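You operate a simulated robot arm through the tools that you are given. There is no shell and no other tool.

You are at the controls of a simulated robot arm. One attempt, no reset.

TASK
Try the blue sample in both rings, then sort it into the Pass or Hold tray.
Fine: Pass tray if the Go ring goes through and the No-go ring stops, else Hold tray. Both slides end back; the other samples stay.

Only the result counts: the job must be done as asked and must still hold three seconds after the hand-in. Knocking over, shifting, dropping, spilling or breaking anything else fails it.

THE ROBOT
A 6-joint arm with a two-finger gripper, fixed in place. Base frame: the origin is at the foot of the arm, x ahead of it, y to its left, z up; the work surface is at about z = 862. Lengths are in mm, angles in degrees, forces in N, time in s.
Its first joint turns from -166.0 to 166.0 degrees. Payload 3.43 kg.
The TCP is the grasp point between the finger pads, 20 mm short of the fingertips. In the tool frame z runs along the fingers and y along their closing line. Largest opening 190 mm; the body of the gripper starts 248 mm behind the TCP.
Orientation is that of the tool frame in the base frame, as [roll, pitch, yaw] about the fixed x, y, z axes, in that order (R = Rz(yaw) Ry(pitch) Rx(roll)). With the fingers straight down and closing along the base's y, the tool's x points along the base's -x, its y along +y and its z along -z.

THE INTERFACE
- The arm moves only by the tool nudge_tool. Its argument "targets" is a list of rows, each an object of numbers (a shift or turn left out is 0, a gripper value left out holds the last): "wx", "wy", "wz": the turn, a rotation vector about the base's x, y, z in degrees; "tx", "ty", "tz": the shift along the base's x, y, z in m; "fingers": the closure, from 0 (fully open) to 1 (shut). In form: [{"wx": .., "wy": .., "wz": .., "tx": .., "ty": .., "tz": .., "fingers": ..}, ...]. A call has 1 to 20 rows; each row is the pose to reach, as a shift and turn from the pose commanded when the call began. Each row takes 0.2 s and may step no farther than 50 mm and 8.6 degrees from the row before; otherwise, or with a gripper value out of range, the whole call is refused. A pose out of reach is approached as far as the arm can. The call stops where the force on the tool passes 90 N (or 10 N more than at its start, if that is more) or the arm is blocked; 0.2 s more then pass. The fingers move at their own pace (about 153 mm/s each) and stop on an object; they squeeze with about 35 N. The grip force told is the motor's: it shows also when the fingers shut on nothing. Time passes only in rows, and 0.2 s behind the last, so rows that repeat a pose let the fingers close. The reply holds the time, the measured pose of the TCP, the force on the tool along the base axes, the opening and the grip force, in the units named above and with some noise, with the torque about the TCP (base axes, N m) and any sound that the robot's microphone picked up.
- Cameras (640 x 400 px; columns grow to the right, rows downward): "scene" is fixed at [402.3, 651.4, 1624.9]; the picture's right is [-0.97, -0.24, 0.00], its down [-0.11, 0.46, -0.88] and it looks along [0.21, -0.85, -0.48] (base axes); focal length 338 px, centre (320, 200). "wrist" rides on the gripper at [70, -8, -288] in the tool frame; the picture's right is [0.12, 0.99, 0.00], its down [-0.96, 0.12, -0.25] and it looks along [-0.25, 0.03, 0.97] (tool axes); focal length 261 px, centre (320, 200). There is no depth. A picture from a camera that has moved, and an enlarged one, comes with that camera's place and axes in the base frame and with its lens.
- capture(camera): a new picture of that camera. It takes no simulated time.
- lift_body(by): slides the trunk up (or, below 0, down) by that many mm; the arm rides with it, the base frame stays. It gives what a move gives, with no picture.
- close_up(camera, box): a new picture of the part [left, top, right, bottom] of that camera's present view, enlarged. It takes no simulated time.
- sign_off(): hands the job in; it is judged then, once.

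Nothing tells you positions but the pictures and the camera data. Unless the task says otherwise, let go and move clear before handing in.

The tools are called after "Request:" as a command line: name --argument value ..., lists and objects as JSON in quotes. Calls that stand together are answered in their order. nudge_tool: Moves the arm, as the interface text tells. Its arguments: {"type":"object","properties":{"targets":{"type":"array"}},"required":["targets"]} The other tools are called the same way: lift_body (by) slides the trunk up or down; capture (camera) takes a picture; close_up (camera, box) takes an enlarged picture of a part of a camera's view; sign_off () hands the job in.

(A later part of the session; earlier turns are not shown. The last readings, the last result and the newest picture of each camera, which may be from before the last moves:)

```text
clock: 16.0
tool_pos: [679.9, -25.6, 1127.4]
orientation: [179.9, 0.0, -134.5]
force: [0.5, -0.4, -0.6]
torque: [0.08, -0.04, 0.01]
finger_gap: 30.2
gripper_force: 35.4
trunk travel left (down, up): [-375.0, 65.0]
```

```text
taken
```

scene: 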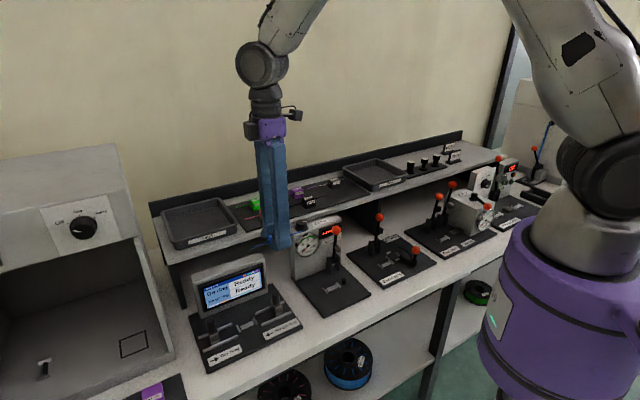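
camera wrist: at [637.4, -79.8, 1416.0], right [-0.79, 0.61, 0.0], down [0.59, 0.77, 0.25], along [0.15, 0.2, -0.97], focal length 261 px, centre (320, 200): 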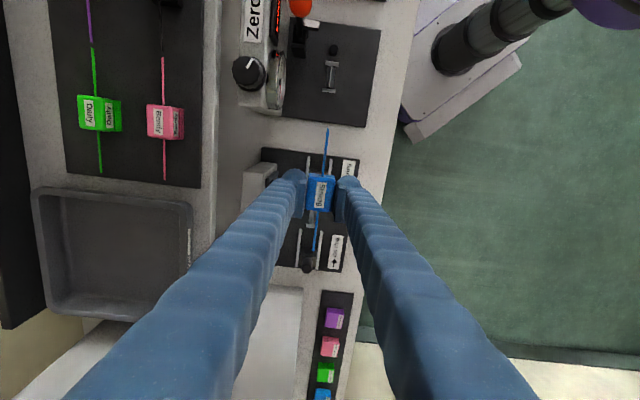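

Request:
close_up --camera "wrist" --box '[270, 180, 370, 280]'

Request:
close_up --camera "wrist" --box '[296, 200, 326, 235]'

Request:
close_up --camera "wrist" --box '[285, 120, 355, 220]'

Request:
close_up --camera "scene" --box '[190, 220, 310, 350]'

```text
4.00 times, centred on (320, 230) of wrist
camera zoom: at [637.4, -79.8, 1416.0], right [-0.79, 0.61, 0.0], down [0.59, 0.77, 0.25], along [0.15, 0.2, -0.97], focal length 1043 px, centre (320, 80)
```

zoom: 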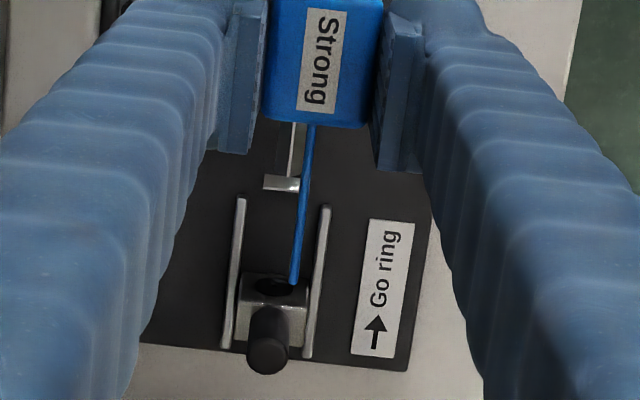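

```text
11.43 times, centred on (311, 218) of wrist
camera zoom: at [637.4, -79.8, 1416.0], right [-0.79, 0.61, 0.0], down [0.59, 0.77, 0.25], along [0.15, 0.2, -0.97], focal length 2979 px, centre (423, 0)
```

zoom: 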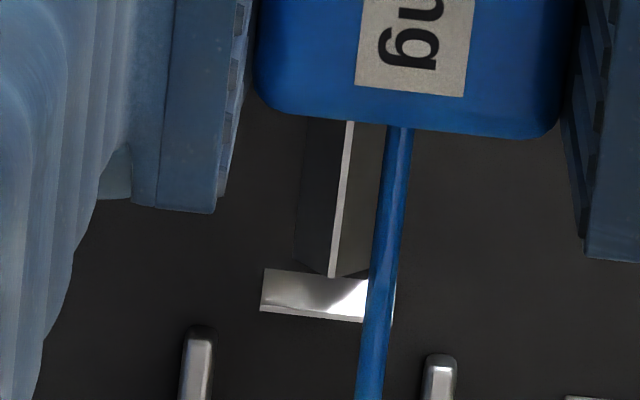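

```text
4.00 times, centred on (320, 170) of wrist
camera zoom: at [637.4, -79.8, 1416.0], right [-0.79, 0.61, 0.0], down [0.59, 0.77, 0.25], along [0.15, 0.2, -0.97], focal length 1043 px, centre (320, 320)
```

zoom: 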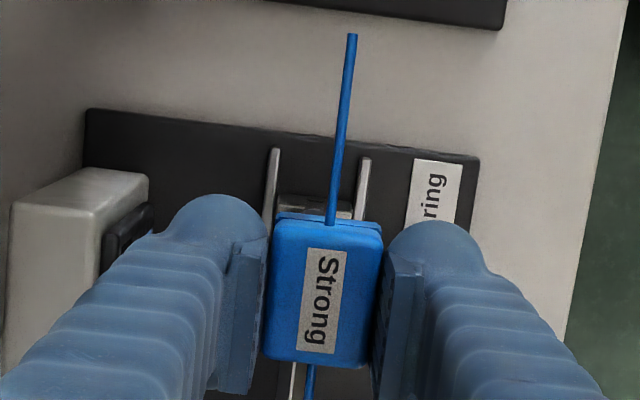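

```text
3.08 times, centred on (250, 285) of scene
camera zoom: at [402.3, 651.4, 1624.9], right [-0.97, -0.24, 0.0], down [-0.11, 0.46, -0.88], along [0.21, -0.85, -0.48], focal length 1041 px, centre (535, -62)
```

zoom: 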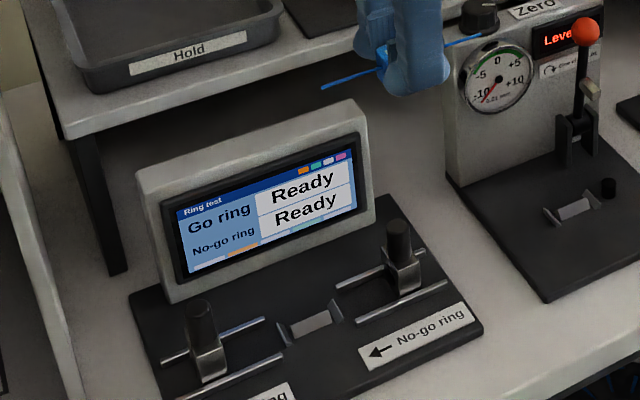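

The cradle ridge now triangulates consistently: centre (758.3, 51.8), top z about 872, direction about 45.5°. The strand is about ±75 mm, so before lowering I need to check clearance to the ring boxes.

Request:
close_up --camera "wrist" --box '[285, 220, 345, 280]'

Request:
close_up --camera "scene" --box '[190, 290, 300, 360]'

```text
6.67 times, centred on (315, 250) of wrist
camera zoom: at [637.4, -79.8, 1416.0], right [-0.79, 0.61, 0.0], down [0.59, 0.77, 0.25], along [0.15, 0.2, -0.97], focal length 1738 px, centre (353, -133)
```

zoom: 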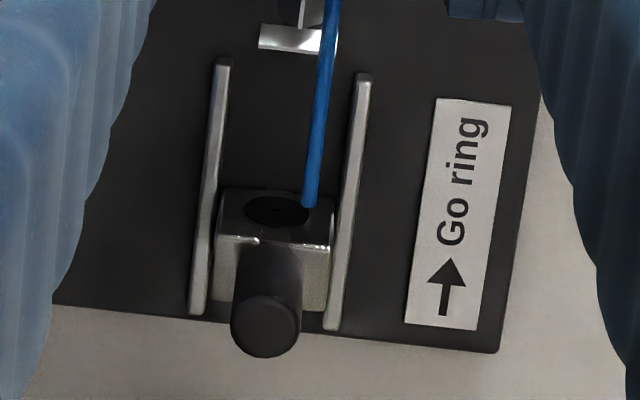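

```text
5.71 times, centred on (245, 325) of scene
camera zoom: at [402.3, 651.4, 1624.9], right [-0.97, -0.24, 0.0], down [-0.11, 0.46, -0.88], along [0.21, -0.85, -0.48], focal length 1933 px, centre (749, -514)
```

zoom: 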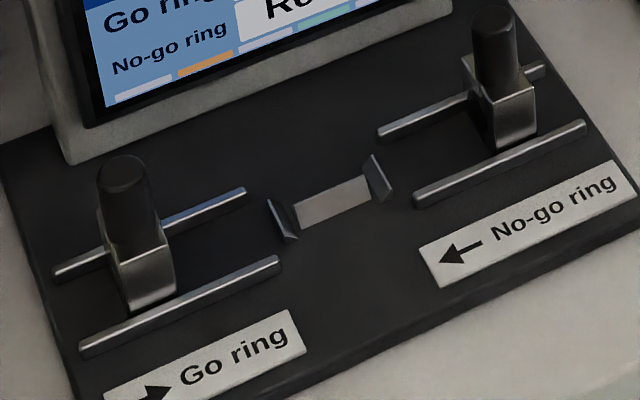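

The ring-box inner faces are about ±79 mm from the cradle centre and the strand ends about ±74 mm, so there's only a few mm of clearance. I'll move over the cradle with strand and block centred, then descend partway and check.

Request:
nudge_tool --targets '[{"tx": 0.0266, "ty": 0.0258}, {"tx": 0.0532, "ty": 0.0516}, {"tx": 0.0798, "ty": 0.0774}, {"tx": 0.0798, "ty": 0.0774, "tz": -0.04}, {"tx": 0.0798, "ty": 0.0774, "tz": -0.08}, {"tx": 0.0798, "ty": 0.0774, "tz": -0.12}, {"tx": 0.0798, "ty": 0.0774, "tz": -0.155}, {"tx": 0.0798, "ty": 0.0774, "tz": -0.155}, {"tx": 0.0798, "ty": 0.0774, "tz": -0.155}]'

Request:
capture --camera "wrist"

Request:
close_up --camera "wrist" --box '[260, 120, 380, 280]'

Request:
close_up --camera "scene" --box '[190, 250, 310, 350]'

```text
clock: 18.0
tool_pos: [760.4, 52.4, 975.0]
orientation: [180.0, -0.1, -134.5]
force: [1.1, 0.3, -0.1]
torque: [0.01, 0.0, 0.0]
finger_gap: 30.1
gripper_force: 35.0
trunk travel left (down, up): [-375.0, 65.0]
```

```text
taken
camera wrist: at [718.1, -2.6, 1262.9], right [-0.79, 0.61, 0.0], down [0.59, 0.77, 0.25], along [0.15, 0.2, -0.97], focal length 261 px, centre (320, 200)
```

wrist: 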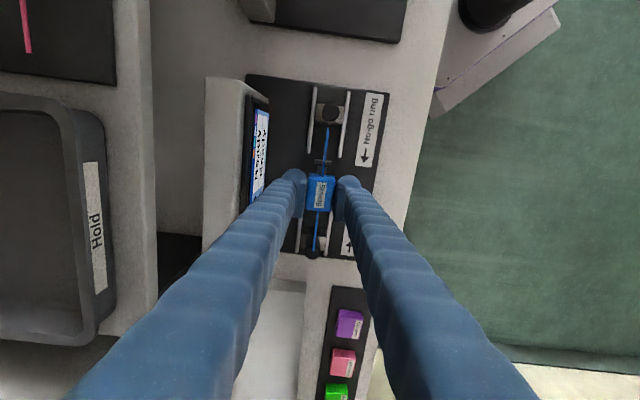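

```text
2.50 times, centred on (320, 200) of wrist
camera zoom: at [718.1, -2.6, 1262.9], right [-0.79, 0.61, 0.0], down [0.59, 0.77, 0.25], along [0.15, 0.2, -0.97], focal length 652 px, centre (320, 200)
```

zoom: 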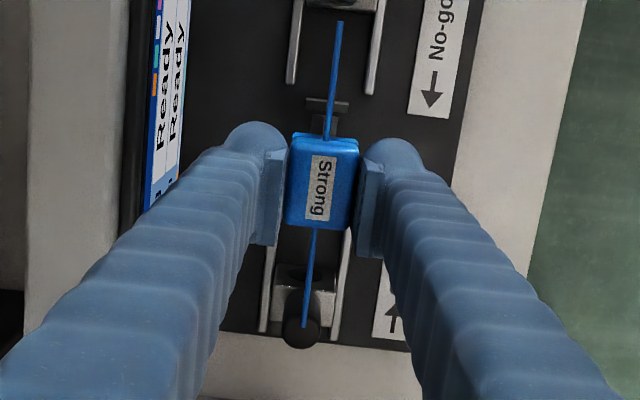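

```text
4.00 times, centred on (250, 300) of scene
camera zoom: at [402.3, 651.4, 1624.9], right [-0.97, -0.24, 0.0], down [-0.11, 0.46, -0.88], along [0.21, -0.85, -0.48], focal length 1353 px, centre (600, -200)
```

zoom: 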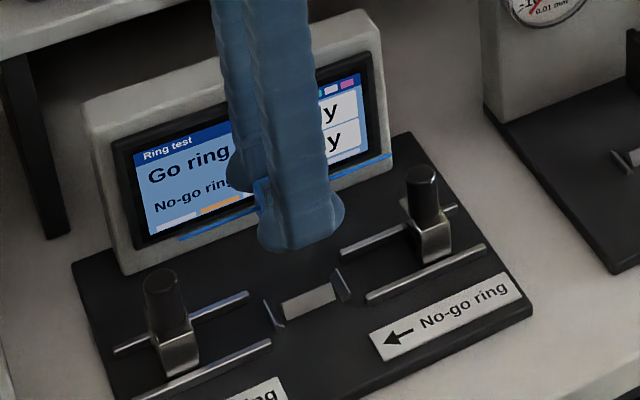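

Well centred above the cradle with good clearance to the screen. I'll descend until the strand is just above the ring boxes and check again.

Request:
nudge_tool --targets '[{"tz": -0.02}, {"tz": -0.04}, {"tz": -0.048}, {"tz": -0.048}]'

Request:
close_up --camera "wrist" --box '[260, 120, 380, 280]'

Request:
close_up --camera "scene" --box '[200, 270, 300, 350]'

```text
clock: 19.0
tool_pos: [760.4, 51.1, 928.7]
orientation: [179.9, 0.0, -134.6]
force: [0.0, 0.0, -1.3]
torque: [-0.01, -0.01, 0.0]
finger_gap: 30.1
gripper_force: 34.9
trunk travel left (down, up): [-375.0, 65.0]
```

```text
2.50 times, centred on (320, 200) of wrist
camera zoom: at [717.2, -3.2, 1216.4], right [-0.79, 0.61, 0.0], down [0.59, 0.77, 0.25], along [0.15, 0.2, -0.97], focal length 652 px, centre (320, 200)
```

zoom: 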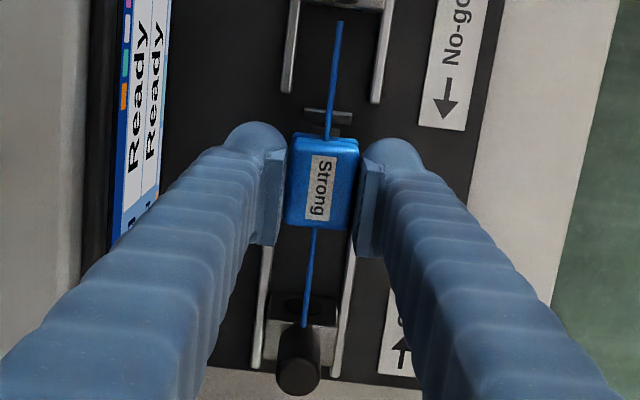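

```text
5.00 times, centred on (250, 310) of scene
camera zoom: at [402.3, 651.4, 1624.9], right [-0.97, -0.24, 0.0], down [-0.11, 0.46, -0.88], along [0.21, -0.85, -0.48], focal length 1692 px, centre (670, -350)
```

zoom: 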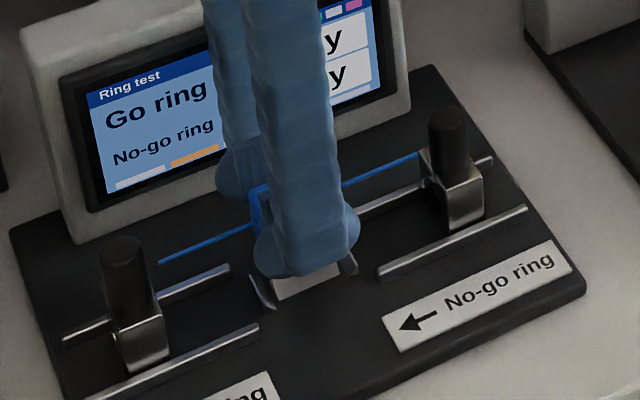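

Strand ends look clear of both boxes. I'll zoom in to measure the remaining lateral and yaw error against the rails.

Request:
close_up --camera "wrist" --box '[295, 118, 355, 178]'

Request:
close_up --camera "wrist" --box '[280, 205, 350, 285]'

Request:
close_up --camera "scene" --box '[235, 285, 285, 335]'

```text
6.67 times, centred on (325, 148) of wrist
camera zoom: at [717.2, -3.2, 1216.4], right [-0.79, 0.61, 0.0], down [0.59, 0.77, 0.25], along [0.15, 0.2, -0.97], focal length 1738 px, centre (287, 547)
```

zoom: 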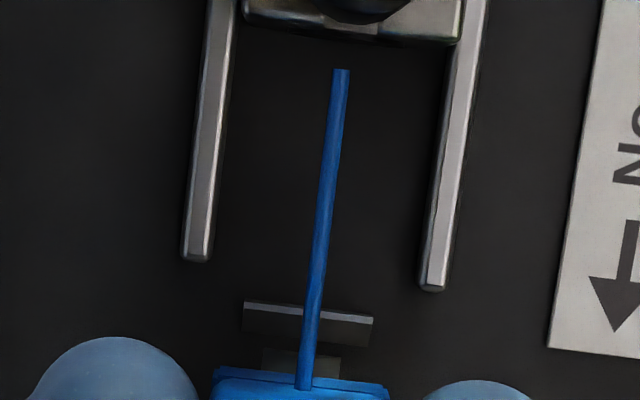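

```text
5.00 times, centred on (315, 245) of wrist
camera zoom: at [717.2, -3.2, 1216.4], right [-0.79, 0.61, 0.0], down [0.59, 0.77, 0.25], along [0.15, 0.2, -0.97], focal length 1303 px, centre (345, -25)
```

zoom: 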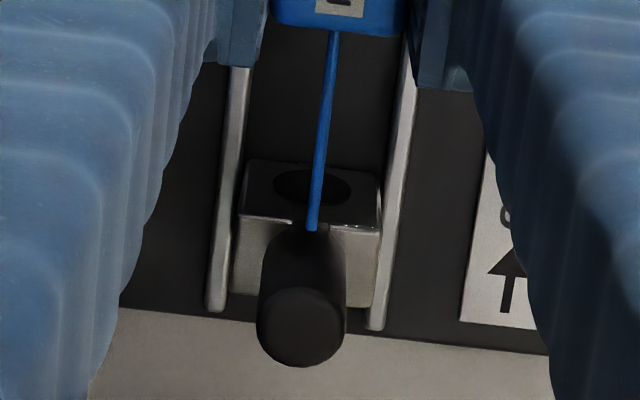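

```text
8.00 times, centred on (260, 310) of scene
camera zoom: at [402.3, 651.4, 1624.9], right [-0.97, -0.24, 0.0], down [-0.11, 0.46, -0.88], along [0.21, -0.85, -0.48], focal length 2707 px, centre (800, -680)
```

zoom: 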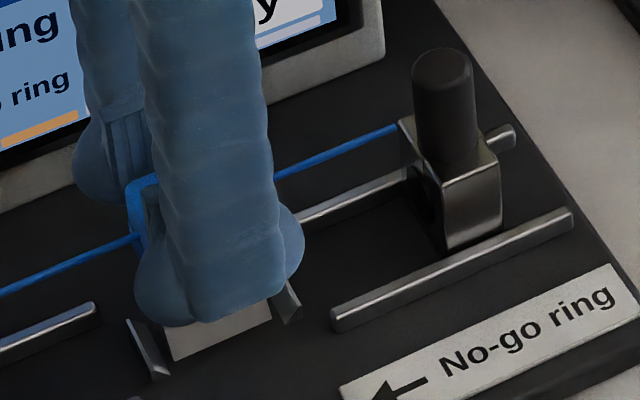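

Residual errors are tiny: about 0.5 mm lateral, 0.5° yaw, and 3.5 mm clearance at the Go box. I'll correct these and lower in small steps, watching the force.

Request:
nudge_tool --targets '[{"tx": -0.0009, "ty": -0.0002, "wz": -0.5}, {"tx": -0.0009, "ty": -0.0002, "wz": -0.5, "tz": -0.006}, {"tx": -0.0009, "ty": -0.0002, "wz": -0.5, "tz": -0.012}, {"tx": -0.0009, "ty": -0.0002, "wz": -0.5, "tz": -0.018}, {"tx": -0.0009, "ty": -0.0002, "wz": -0.5, "tz": -0.022}, {"tx": -0.0009, "ty": -0.0002, "wz": -0.5, "tz": -0.022}]'

Request:
close_up --camera "wrist" --box '[280, 205, 350, 285]'

Request:
close_up --camera "scene" --box '[205, 280, 295, 340]'

```text
clock: 20.4
tool_pos: [759.5, 52.0, 904.8]
orientation: [-180.0, 0.0, -135.1]
force: [0.3, -0.3, -0.7]
torque: [-0.04, -0.01, 0.01]
finger_gap: 30.1
gripper_force: 34.7
trunk travel left (down, up): [-375.0, 65.0]
```

```text
5.00 times, centred on (315, 245) of wrist
camera zoom: at [716.5, -2.5, 1193.5], right [-0.79, 0.62, 0.0], down [0.6, 0.76, 0.25], along [0.15, 0.19, -0.97], focal length 1303 px, centre (345, -25)
```

zoom: 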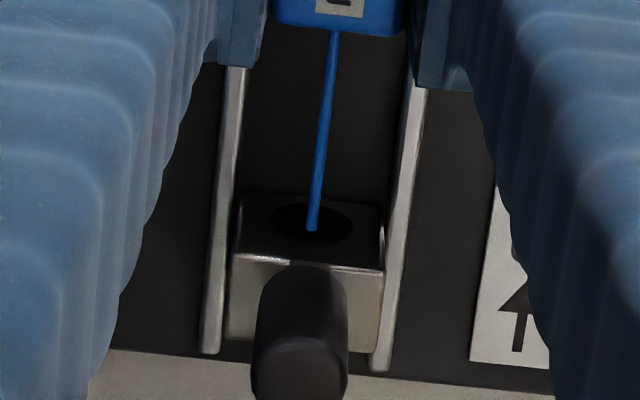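

```text
6.67 times, centred on (250, 310) of scene
camera zoom: at [402.3, 651.4, 1624.9], right [-0.97, -0.24, 0.0], down [-0.11, 0.46, -0.88], along [0.21, -0.85, -0.48], focal length 2256 px, centre (787, -533)
```

zoom: 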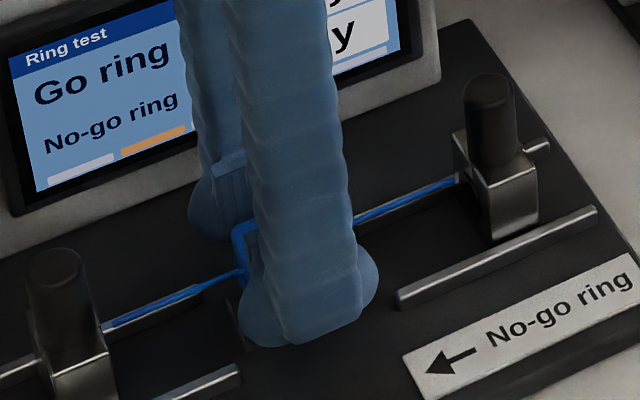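

The strand is lined up with the bore and there's still no contact. Lowering the last few mm gently.

Request:
nudge_tool --targets '[{"tz": -0.002}, {"tz": -0.004}, {"tz": -0.006}, {"tz": -0.006}]'

```text
clock: 21.4
tool_pos: [759.8, 53.4, 899.3]
orientation: [-180.0, 0.0, -135.0]
force: [0.8, 0.0, -0.6]
torque: [-0.01, 0.01, 0.01]
finger_gap: 30.2
gripper_force: 35.2
trunk travel left (down, up): [-375.0, 65.0]
```

Request:
nudge_tool --targets '[{"tz": -0.001}, {"tz": -0.002}, {"tz": -0.003}, {"tz": -0.003}]'

Request:
close_up --camera "scene" --box '[205, 280, 295, 340]'

Request:
close_up --camera "wrist" --box '[280, 205, 350, 285]'

```text
clock: 22.4
tool_pos: [759.7, 52.7, 896.0]
orientation: [-180.0, 0.1, -135.2]
force: [-0.5, -0.6, -0.1]
torque: [-0.03, 0.04, 0.05]
finger_gap: 30.0
gripper_force: 35.1
trunk travel left (down, up): [-375.0, 65.0]
```

```text
6.67 times, centred on (250, 310) of scene
camera zoom: at [402.3, 651.4, 1624.9], right [-0.97, -0.24, 0.0], down [-0.11, 0.46, -0.88], along [0.21, -0.85, -0.48], focal length 2256 px, centre (787, -533)
```

zoom: 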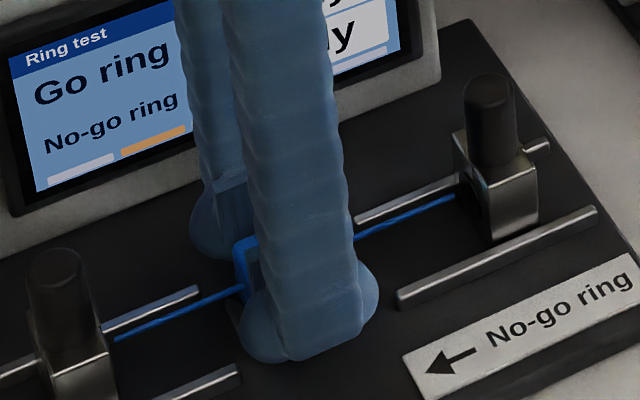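

```text
5.00 times, centred on (315, 245) of wrist
camera zoom: at [716.8, -1.9, 1184.8], right [-0.79, 0.62, 0.0], down [0.6, 0.76, 0.25], along [0.15, 0.19, -0.97], focal length 1303 px, centre (345, -25)
```

zoom: 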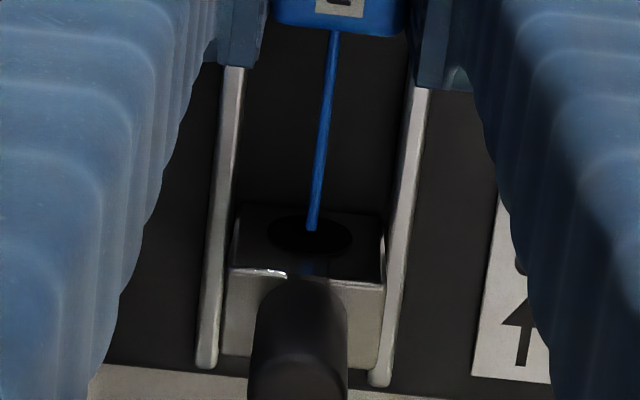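

Request:
nudge_tool --targets '[{"tz": -0.001}, {"tz": -0.002}, {"tz": -0.003}, {"tz": -0.003}]'

```text
clock: 23.4
tool_pos: [759.9, 52.4, 893.2]
orientation: [180.0, 0.1, -135.1]
force: [0.4, 1.3, 0.4]
torque: [0.02, -0.01, -0.01]
finger_gap: 30.2
gripper_force: 35.0
trunk travel left (down, up): [-375.0, 65.0]
```

Request:
nudge_tool --targets '[{"tz": -0.001}, {"tz": -0.002}, {"tz": -0.003}, {"tz": -0.003}]'

Request:
close_up --camera "scene" --box '[205, 280, 295, 340]'

Request:
close_up --camera "wrist" --box '[280, 205, 350, 285]'

Request:
close_up --camera "wrist" --box '[295, 118, 355, 178]'

```text
clock: 24.4
tool_pos: [759.3, 53.1, 892.0]
orientation: [180.0, 0.0, -135.1]
force: [-1.7, -0.1, 12.5]
torque: [-0.07, 0.12, 0.01]
finger_gap: 30.3
gripper_force: 35.2
trunk travel left (down, up): [-375.0, 65.0]
```

```text
6.67 times, centred on (250, 310) of scene
camera zoom: at [402.3, 651.4, 1624.9], right [-0.97, -0.24, 0.0], down [-0.11, 0.46, -0.88], along [0.21, -0.85, -0.48], focal length 2256 px, centre (787, -533)
```

zoom: 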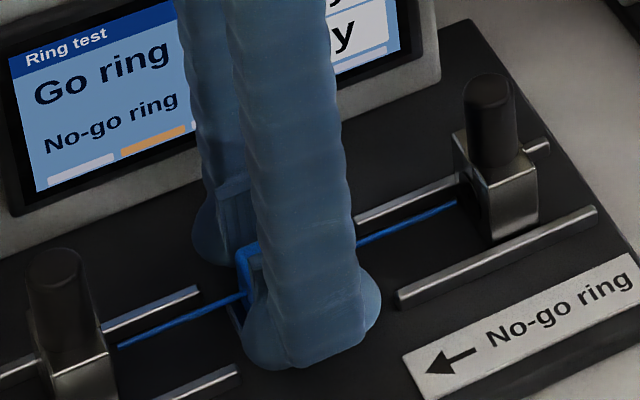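

```text
5.00 times, centred on (315, 245) of wrist
camera zoom: at [716.2, -2.5, 1180.0], right [-0.79, 0.62, 0.0], down [0.6, 0.76, 0.25], along [0.15, 0.19, -0.97], focal length 1303 px, centre (345, -25)
```

zoom: 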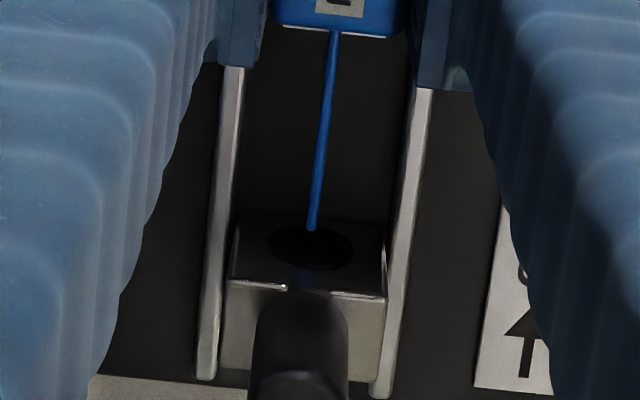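

```text
6.67 times, centred on (325, 148) of wrist
camera zoom: at [716.2, -2.5, 1180.0], right [-0.79, 0.62, 0.0], down [0.6, 0.76, 0.25], along [0.15, 0.19, -0.97], focal length 1738 px, centre (287, 547)
```

zoom: 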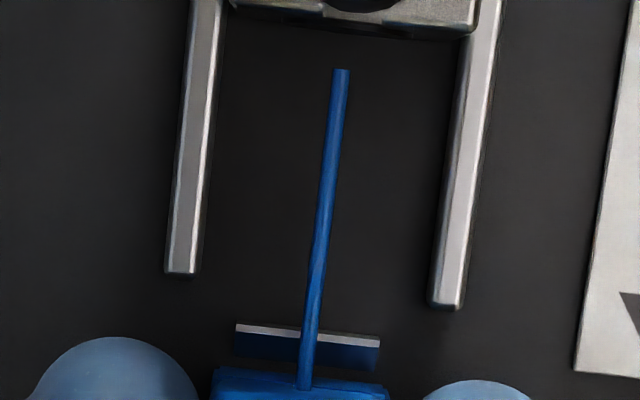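

A contact force of 12 N at TCP z about 892 means the block is seated, with the strand in line with the bores. I'll release by opening slightly and then check before rising.

Request:
nudge_tool --targets '[{"tz": 0.001, "fingers": 0.83}, {"tz": 0.001, "fingers": 0.8}, {"tz": 0.001, "fingers": 0.78}, {"tz": 0.001, "fingers": 0.78}]'

Request:
close_up --camera "wrist" --box '[260, 120, 380, 280]'

Request:
close_up --camera "scene" --box '[205, 280, 295, 340]'

```text
clock: 25.4
tool_pos: [759.3, 52.2, 891.9]
orientation: [180.0, -0.1, -135.1]
force: [-0.7, -0.3, 0.1]
torque: [-0.03, 0.03, -0.01]
finger_gap: 41.9
gripper_force: 0.1
trunk travel left (down, up): [-375.0, 65.0]
```

```text
2.50 times, centred on (320, 200) of wrist
camera zoom: at [716.7, -2.2, 1179.9], right [-0.79, 0.62, 0.0], down [0.6, 0.76, 0.25], along [0.15, 0.19, -0.97], focal length 652 px, centre (320, 200)
```

zoom: 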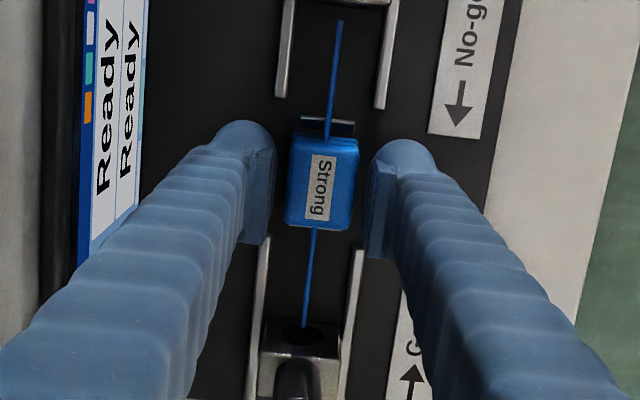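

```text
6.67 times, centred on (250, 310) of scene
camera zoom: at [402.3, 651.4, 1624.9], right [-0.97, -0.24, 0.0], down [-0.11, 0.46, -0.88], along [0.21, -0.85, -0.48], focal length 2256 px, centre (787, -533)
```

zoom: 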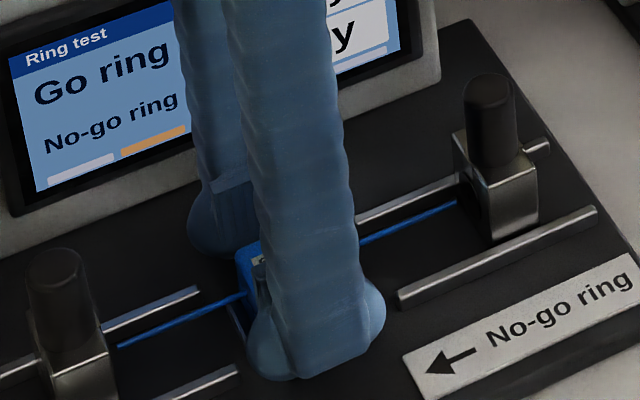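

Released and the block stayed seated. Rising straight up to get clear and look at the seated sample.

Request:
nudge_tool --targets '[{"tz": 0.01}, {"tz": 0.03}, {"tz": 0.06}, {"tz": 0.1}, {"tz": 0.14}, {"tz": 0.14}]'

Request:
close_up --camera "wrist" --box '[260, 100, 380, 280]'

Request:
close_up --camera "scene" --box '[190, 260, 310, 360]'

Request:
close_up --camera "scene" --box '[230, 290, 280, 340]'

```text
clock: 26.8
tool_pos: [759.4, 50.5, 1030.6]
orientation: [179.9, -0.2, -135.0]
force: [0.0, -0.2, 0.3]
torque: [-0.03, 0.04, 0.04]
finger_gap: 41.7
gripper_force: 0.1
trunk travel left (down, up): [-375.0, 65.0]
```

```text
2.22 times, centred on (320, 190) of wrist
camera zoom: at [716.9, -2.8, 1318.3], right [-0.79, 0.62, 0.0], down [0.6, 0.76, 0.25], along [0.15, 0.19, -0.97], focal length 579 px, centre (320, 222)
```

zoom: 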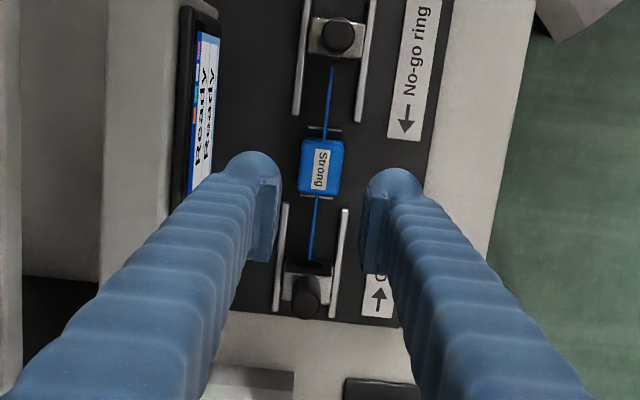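

```text
4.00 times, centred on (250, 310) of scene
camera zoom: at [402.3, 651.4, 1624.9], right [-0.97, -0.24, 0.0], down [-0.11, 0.46, -0.88], along [0.21, -0.85, -0.48], focal length 1353 px, centre (600, -240)
```

zoom: 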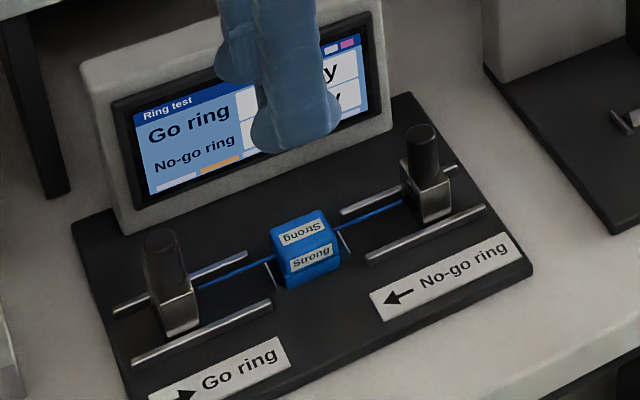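

```text
8.00 times, centred on (255, 315) of scene
camera zoom: at [402.3, 651.4, 1624.9], right [-0.97, -0.24, 0.0], down [-0.11, 0.46, -0.88], along [0.21, -0.85, -0.48], focal length 2707 px, centre (840, -720)
```

zoom: 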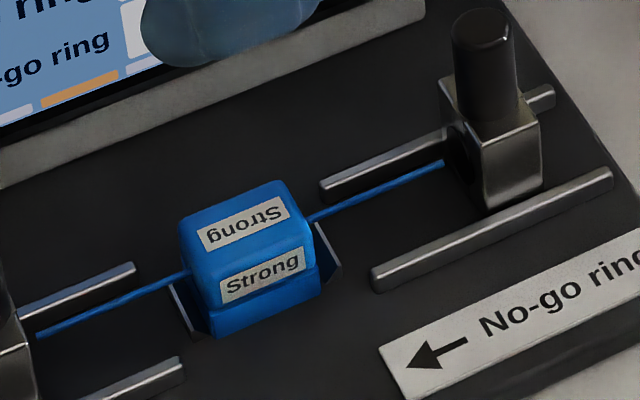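

The sample is seated cleanly between the end stops. Next is the Go slide: its knob should be near (822, 117), top z about 936. I'll move above it and look.

Request:
nudge_tool --targets '[{"tx": 0.0318, "ty": 0.033, "fingers": 0.684}, {"tx": 0.0635, "ty": 0.066, "fingers": 0.684}, {"tx": 0.0635, "ty": 0.066, "tz": -0.02, "fingers": 0.684}, {"tx": 0.0635, "ty": 0.066, "tz": -0.02, "fingers": 0.684}]'

Request:
close_up --camera "wrist" --box '[260, 100, 380, 280]'

Request:
close_up --camera "wrist" --box '[300, 150, 350, 200]'

Request:
close_up --camera "scene" --box '[190, 250, 310, 350]'

```text
clock: 27.8
tool_pos: [821.6, 119.4, 1013.4]
orientation: [-179.9, 0.0, -135.2]
force: [-0.2, -0.1, -0.1]
torque: [0.01, -0.01, 0.01]
finger_gap: 60.3
gripper_force: 0.1
trunk travel left (down, up): [-375.0, 65.0]
```

```text
2.22 times, centred on (320, 190) of wrist
camera zoom: at [779.4, 64.3, 1300.7], right [-0.79, 0.62, 0.0], down [0.6, 0.76, 0.25], along [0.15, 0.19, -0.97], focal length 579 px, centre (320, 222)
```

zoom: 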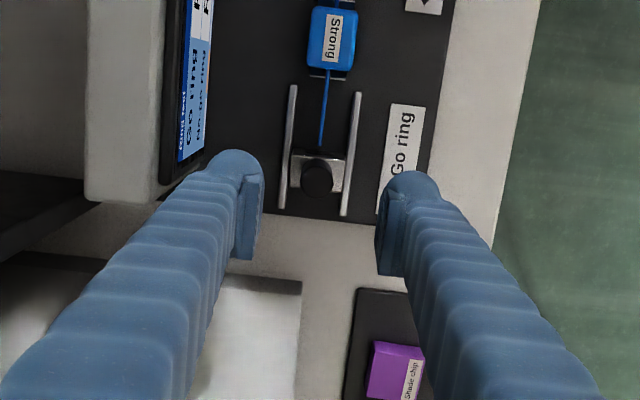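

```text
8.00 times, centred on (325, 175) of wrist
camera zoom: at [779.4, 64.3, 1300.7], right [-0.79, 0.62, 0.0], down [0.6, 0.76, 0.25], along [0.15, 0.19, -0.97], focal length 2085 px, centre (280, 400)
```

zoom: 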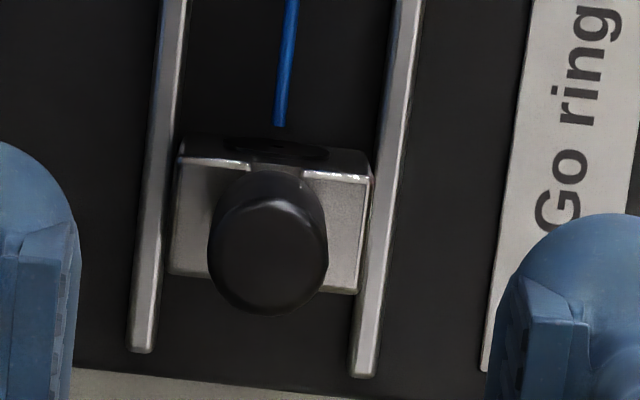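

```text
4.00 times, centred on (250, 300) of scene
camera zoom: at [402.3, 651.4, 1624.9], right [-0.97, -0.24, 0.0], down [-0.11, 0.46, -0.88], along [0.21, -0.85, -0.48], focal length 1353 px, centre (600, -200)
```

zoom: 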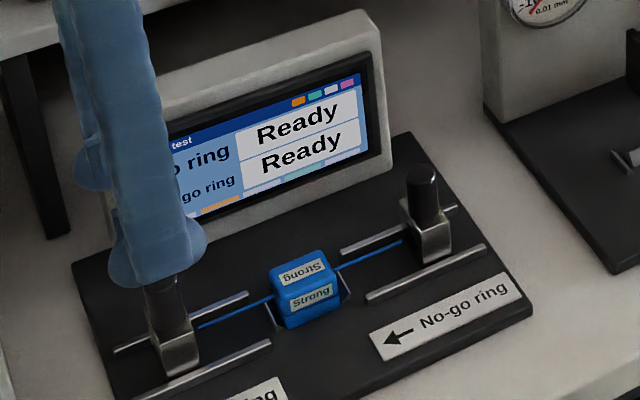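

The knob is about 21 mm across and within 3 mm of the tool axis. I'll correct, descend to about z 931 and grip the Go knob.

Request:
nudge_tool --targets '[{"tx": 0.0005, "ty": -0.0032}, {"tx": 0.0005, "ty": -0.0032, "tz": -0.03}, {"tx": 0.0005, "ty": -0.0032, "tz": -0.06}, {"tx": 0.0005, "ty": -0.0032, "tz": -0.072}, {"tx": 0.0005, "ty": -0.0032, "tz": -0.082}, {"tx": 0.0005, "ty": -0.0032, "tz": -0.082}]'

Request:
close_up --camera "wrist" --box '[270, 120, 370, 260]'

Request:
close_up --camera "scene" --box '[190, 280, 290, 360]'

```text
clock: 29.2
tool_pos: [822.1, 114.6, 929.9]
orientation: [180.0, 0.0, -135.1]
force: [0.6, 0.1, 0.1]
torque: [-0.04, -0.03, 0.0]
finger_gap: 59.9
gripper_force: 0.1
trunk travel left (down, up): [-375.0, 65.0]
```

```text
2.86 times, centred on (320, 190) of wrist
camera zoom: at [780.1, 60.0, 1218.0], right [-0.79, 0.62, 0.0], down [0.6, 0.76, 0.25], along [0.15, 0.19, -0.97], focal length 745 px, centre (320, 229)
```

zoom: 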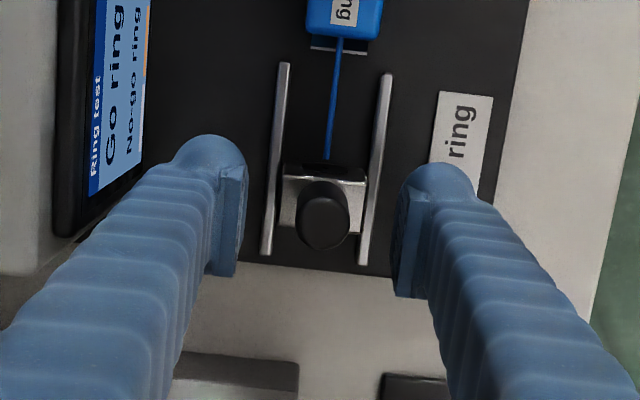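

```text
5.00 times, centred on (240, 320) of scene
camera zoom: at [402.3, 651.4, 1624.9], right [-0.97, -0.24, 0.0], down [-0.11, 0.46, -0.88], along [0.21, -0.85, -0.48], focal length 1692 px, centre (720, -400)
```

zoom: 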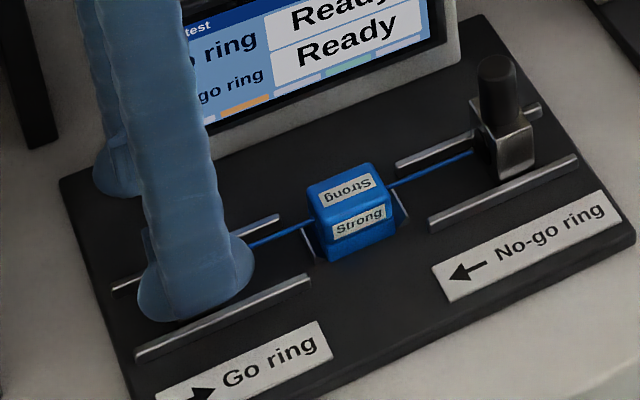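

The knob is centred between the pads. Closing on it.

Request:
nudge_tool --targets '[{"fingers": 0.85}, {"fingers": 1.0}, {"fingers": 1.0}, {"fingers": 1.0}]'

Request:
close_up --camera "wrist" --box '[270, 120, 370, 260]'

```text
clock: 30.2
tool_pos: [822.0, 114.7, 929.3]
orientation: [180.0, -0.1, -135.1]
force: [-6.7, 5.5, -2.3]
torque: [0.01, 0.12, -0.03]
finger_gap: 20.6
gripper_force: 44.7
trunk travel left (down, up): [-375.0, 65.0]
```

```text
2.86 times, centred on (320, 190) of wrist
camera zoom: at [779.7, 60.6, 1217.8], right [-0.79, 0.62, 0.0], down [0.6, 0.76, 0.25], along [0.15, 0.19, -0.97], focal length 745 px, centre (320, 229)
```

zoom: 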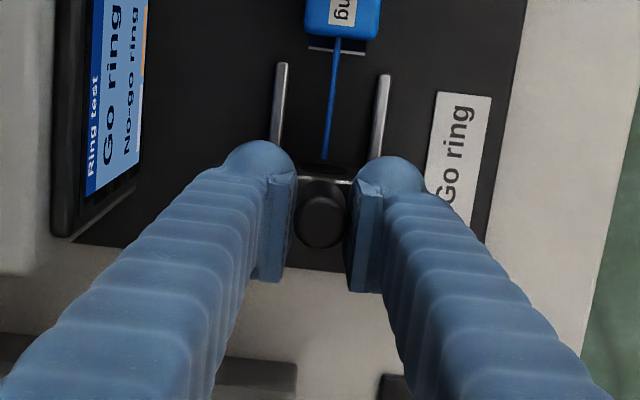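

Gripped with a small side load, which I'll relieve. Then I'll slide the Go ring toward the sample (direction -d) in small steps.

Request:
nudge_tool --targets '[{"tx": -0.0007, "ty": 0.0006}, {"tx": -0.0028, "ty": -0.0015}, {"tx": -0.0049, "ty": -0.0037}, {"tx": -0.0077, "ty": -0.0065}, {"tx": -0.0077, "ty": -0.0065}]'

Request:
close_up --camera "wrist" --box '[270, 120, 370, 260]'

Request:
close_up --camera "scene" --box '[190, 250, 310, 350]'

```text
clock: 31.4
tool_pos: [819.1, 110.9, 929.2]
orientation: [-179.9, 0.1, -135.1]
force: [8.7, 23.9, -3.7]
torque: [0.72, -0.54, -0.04]
finger_gap: 20.5
gripper_force: 45.5
trunk travel left (down, up): [-375.0, 65.0]
```

```text
2.86 times, centred on (320, 190) of wrist
camera zoom: at [774.4, 56.5, 1217.6], right [-0.79, 0.62, 0.0], down [0.6, 0.76, 0.25], along [0.16, 0.19, -0.97], focal length 745 px, centre (320, 229)
```

zoom: 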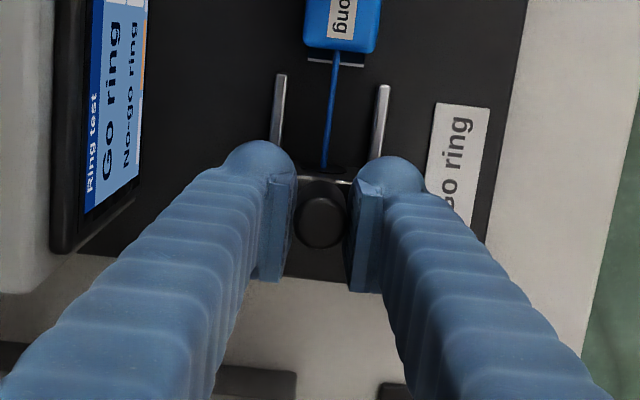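

```text
4.00 times, centred on (250, 300) of scene
camera zoom: at [402.3, 651.4, 1624.9], right [-0.97, -0.24, 0.0], down [-0.11, 0.46, -0.88], along [0.21, -0.85, -0.48], focal length 1353 px, centre (600, -200)
```

zoom: 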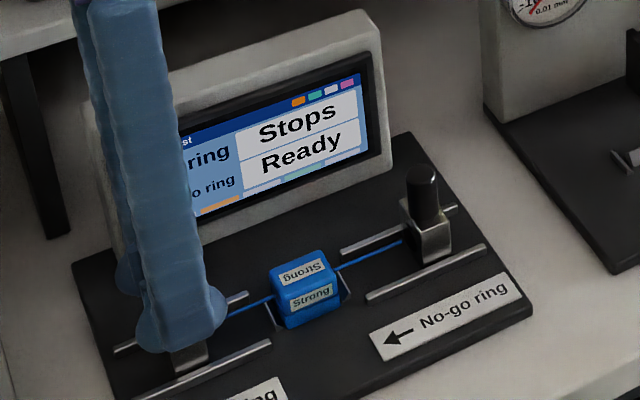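

The Go ring moved about 5 mm, met the strand tip, and the display reads "Stops". Before trusting that, I want to rule out misalignment, so I'll zoom in on the strand tip and bore.

Request:
close_up --camera "wrist" --box '[308, 160, 338, 185]'

Request:
close_up --camera "scene" --box '[230, 270, 290, 320]'

Request:
close_up --camera "scene" --box '[230, 305, 270, 335]'

```text
16.00 times, centred on (323, 172) of wrist
camera zoom: at [774.4, 56.5, 1217.6], right [-0.79, 0.62, 0.0], down [0.6, 0.76, 0.25], along [0.16, 0.19, -0.97], focal length 4170 px, centre (272, 640)
```

zoom: 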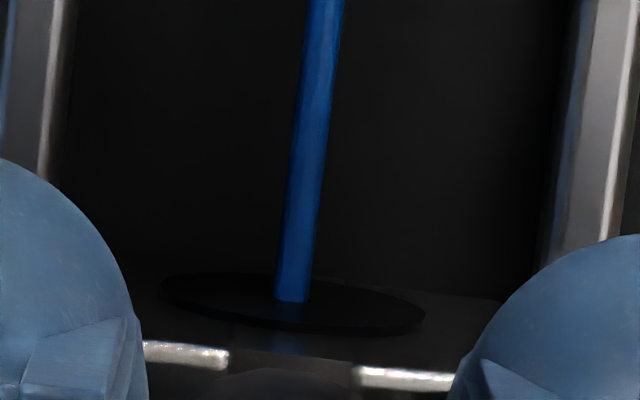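

```text
8.00 times, centred on (260, 295) of scene
camera zoom: at [402.3, 651.4, 1624.9], right [-0.97, -0.24, 0.0], down [-0.11, 0.46, -0.88], along [0.21, -0.85, -0.48], focal length 2707 px, centre (800, -560)
```

zoom: 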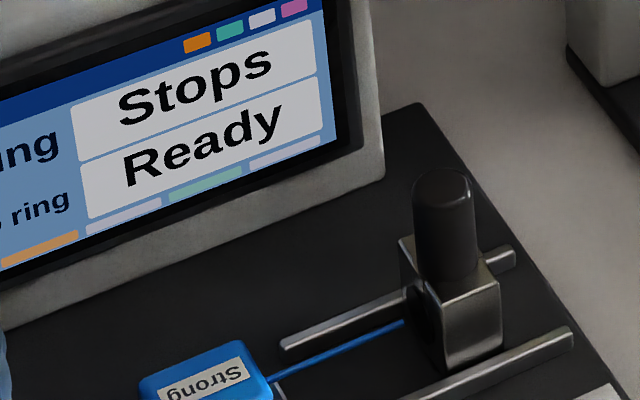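

```text
13.33 times, centred on (250, 320) of scene
camera zoom: at [402.3, 651.4, 1624.9], right [-0.97, -0.24, 0.0], down [-0.11, 0.46, -0.88], along [0.21, -0.85, -0.48], focal length 4511 px, centre (1253, -1400)
```

zoom: 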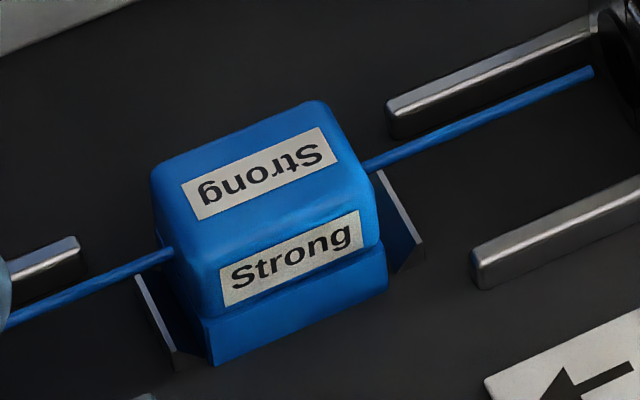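

The strand tip is exactly at the centre of the ring disc, so alignment looks right. I'll slide the ring back home and inspect the hole against the strand.

Request:
nudge_tool --targets '[{"tx": 0.002, "ty": 0.002}, {"tx": 0.005, "ty": 0.005}, {"tx": 0.0077, "ty": 0.0068}, {"tx": 0.0077, "ty": 0.0068}]'

Request:
close_up --camera "wrist" --box '[308, 155, 338, 185]'

Request:
close_up --camera "scene" --box '[190, 250, 310, 350]'

```text
clock: 32.4
tool_pos: [822.4, 114.4, 930.2]
orientation: [179.9, -0.2, -135.1]
force: [-3.8, 1.0, 3.4]
torque: [-0.39, 0.39, 0.02]
finger_gap: 20.4
gripper_force: 45.6
trunk travel left (down, up): [-375.0, 65.0]
```

```text
13.33 times, centred on (323, 170) of wrist
camera zoom: at [779.8, 60.7, 1217.8], right [-0.79, 0.62, 0.0], down [0.6, 0.76, 0.25], along [0.15, 0.19, -0.97], focal length 3475 px, centre (280, 600)
```

zoom: 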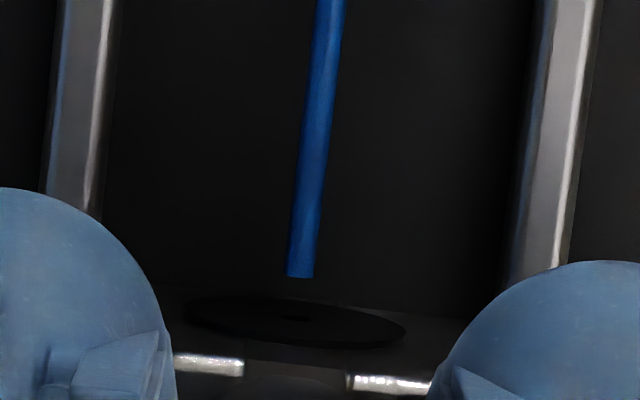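

```text
4.00 times, centred on (250, 300) of scene
camera zoom: at [402.3, 651.4, 1624.9], right [-0.97, -0.24, 0.0], down [-0.11, 0.46, -0.88], along [0.21, -0.85, -0.48], focal length 1353 px, centre (600, -200)
```

zoom: 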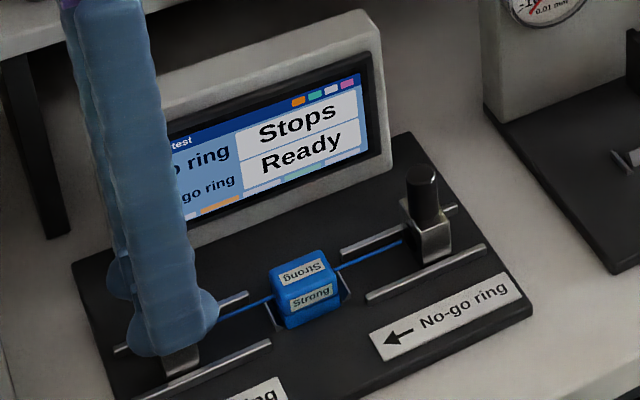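

The slide is back and the display keeps "Stops". I'll zoom heavily on the ring hole to compare it with the strand diameter and confirm this isn't a seating error.

Request:
close_up --camera "wrist" --box '[316, 166, 328, 176]'

Request:
close_up --camera "scene" --box '[265, 290, 290, 315]'

```text
16.00 times, centred on (322, 171) of wrist
camera zoom: at [779.8, 60.7, 1217.8], right [-0.79, 0.62, 0.0], down [0.6, 0.76, 0.25], along [0.15, 0.19, -0.97], focal length 4170 px, centre (288, 664)
```

zoom: 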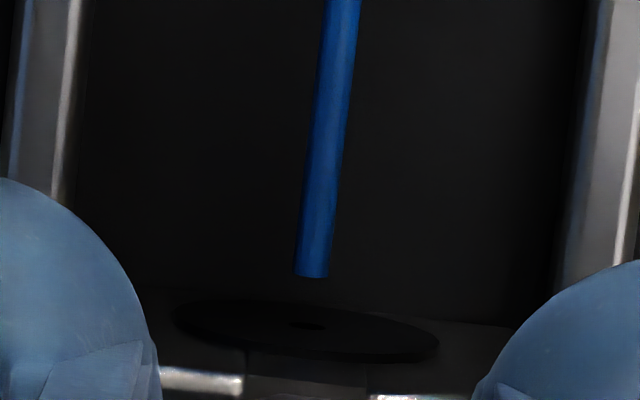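

```text
16.00 times, centred on (278, 302) of scene
camera zoom: at [402.3, 651.4, 1624.9], right [-0.97, -0.24, 0.0], down [-0.11, 0.46, -0.88], along [0.21, -0.85, -0.48], focal length 5414 px, centre (1000, -1440)
```

zoom: 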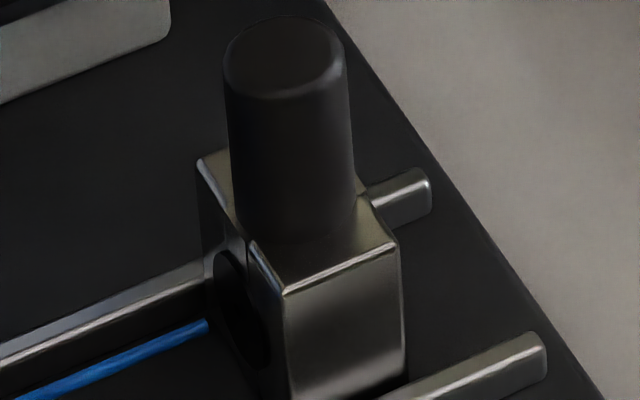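

The hole is about the same size as the strand and laterally centred on it. I'll check whether the Go slide is against its home stop with a small extra pull.

Request:
nudge_tool --targets '[{"tx": 0.0007, "ty": 0.0007}, {"tx": 0.0014, "ty": 0.0014}, {"tx": 0.0014, "ty": 0.0014}]'

Request:
close_up --camera "wrist" --box '[270, 120, 370, 260]'

```text
clock: 33.2
tool_pos: [822.9, 115.8, 930.1]
orientation: [179.9, -0.2, -135.0]
force: [-17.0, -12.2, 2.1]
torque: [-0.32, 0.36, -0.01]
finger_gap: 20.4
gripper_force: 45.0
trunk travel left (down, up): [-375.0, 65.0]
```

```text
2.86 times, centred on (320, 190) of wrist
camera zoom: at [780.2, 60.8, 1217.8], right [-0.78, 0.62, 0.0], down [0.6, 0.76, 0.25], along [0.15, 0.19, -0.97], focal length 745 px, centre (320, 229)
```

zoom: 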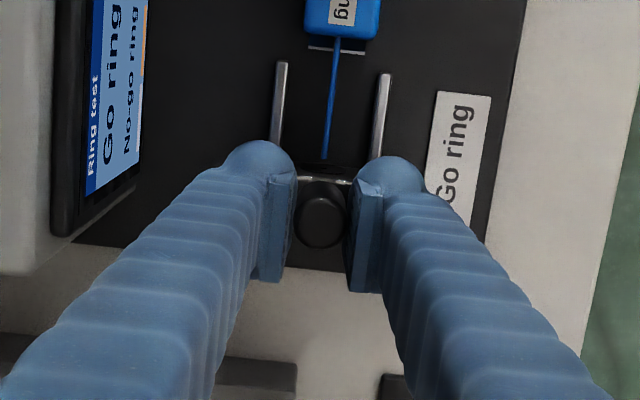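

The force rose at about the original position, so the Go slide is at its home stop. Releasing, rising, and moving to the No-go knob.

Request:
nudge_tool --targets '[{"tx": -0.0012, "ty": -0.0012}, {"tx": -0.0012, "ty": -0.0012, "fingers": 0.684}, {"tx": -0.0012, "ty": -0.0012, "fingers": 0.684}, {"tx": -0.0012, "ty": -0.0012, "fingers": 0.684}, {"tx": -0.0012, "ty": -0.0012, "tz": 0.03, "fingers": 0.684}, {"tx": -0.0012, "ty": -0.0012, "tz": 0.075, "fingers": 0.684}, {"tx": -0.0295, "ty": -0.03, "tz": 0.083, "fingers": 0.684}, {"tx": -0.061, "ty": -0.062, "tz": 0.083, "fingers": 0.684}, {"tx": -0.095, "ty": -0.096, "tz": 0.083, "fingers": 0.684}, {"tx": -0.129, "ty": -0.131, "tz": 0.083, "fingers": 0.684}, {"tx": -0.129, "ty": -0.131, "tz": 0.083, "fingers": 0.684}]'

Request:
close_up --camera "wrist" --box '[260, 100, 380, 280]'

Request:
close_up --camera "wrist" --box '[300, 150, 350, 200]'

Request:
close_up --camera "scene" --box '[190, 250, 310, 350]'

```text
clock: 35.6
tool_pos: [696.0, -14.2, 1014.1]
orientation: [180.0, -0.1, -135.2]
force: [0.2, 0.1, -0.3]
torque: [0.02, 0.04, 0.01]
finger_gap: 59.9
gripper_force: 0.0
trunk travel left (down, up): [-375.0, 65.0]
```

```text
2.22 times, centred on (320, 190) of wrist
camera zoom: at [652.8, -69.1, 1302.3], right [-0.79, 0.62, 0.0], down [0.6, 0.76, 0.25], along [0.15, 0.19, -0.97], focal length 579 px, centre (320, 222)
```

zoom: 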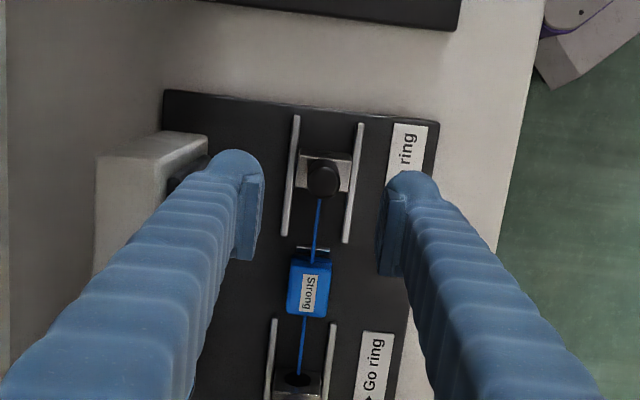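

```text
8.00 times, centred on (325, 175) of wrist
camera zoom: at [652.8, -69.1, 1302.3], right [-0.79, 0.62, 0.0], down [0.6, 0.76, 0.25], along [0.15, 0.19, -0.97], focal length 2085 px, centre (280, 400)
```

zoom: 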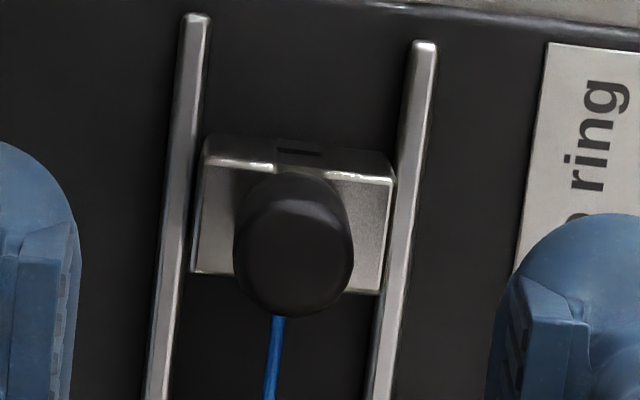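

```text
4.00 times, centred on (250, 300) of scene
camera zoom: at [402.3, 651.4, 1624.9], right [-0.97, -0.24, 0.0], down [-0.11, 0.46, -0.88], along [0.21, -0.85, -0.48], focal length 1353 px, centre (600, -200)
```

zoom: 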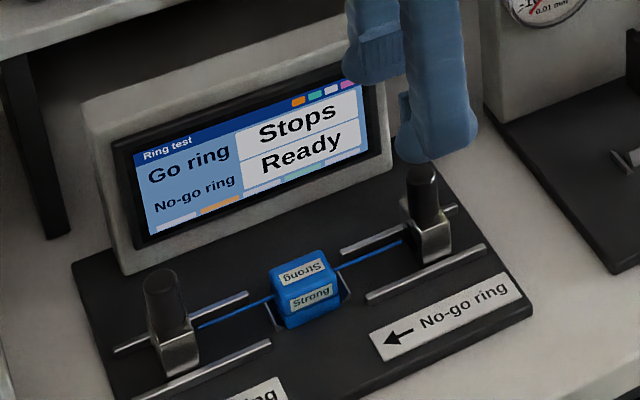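

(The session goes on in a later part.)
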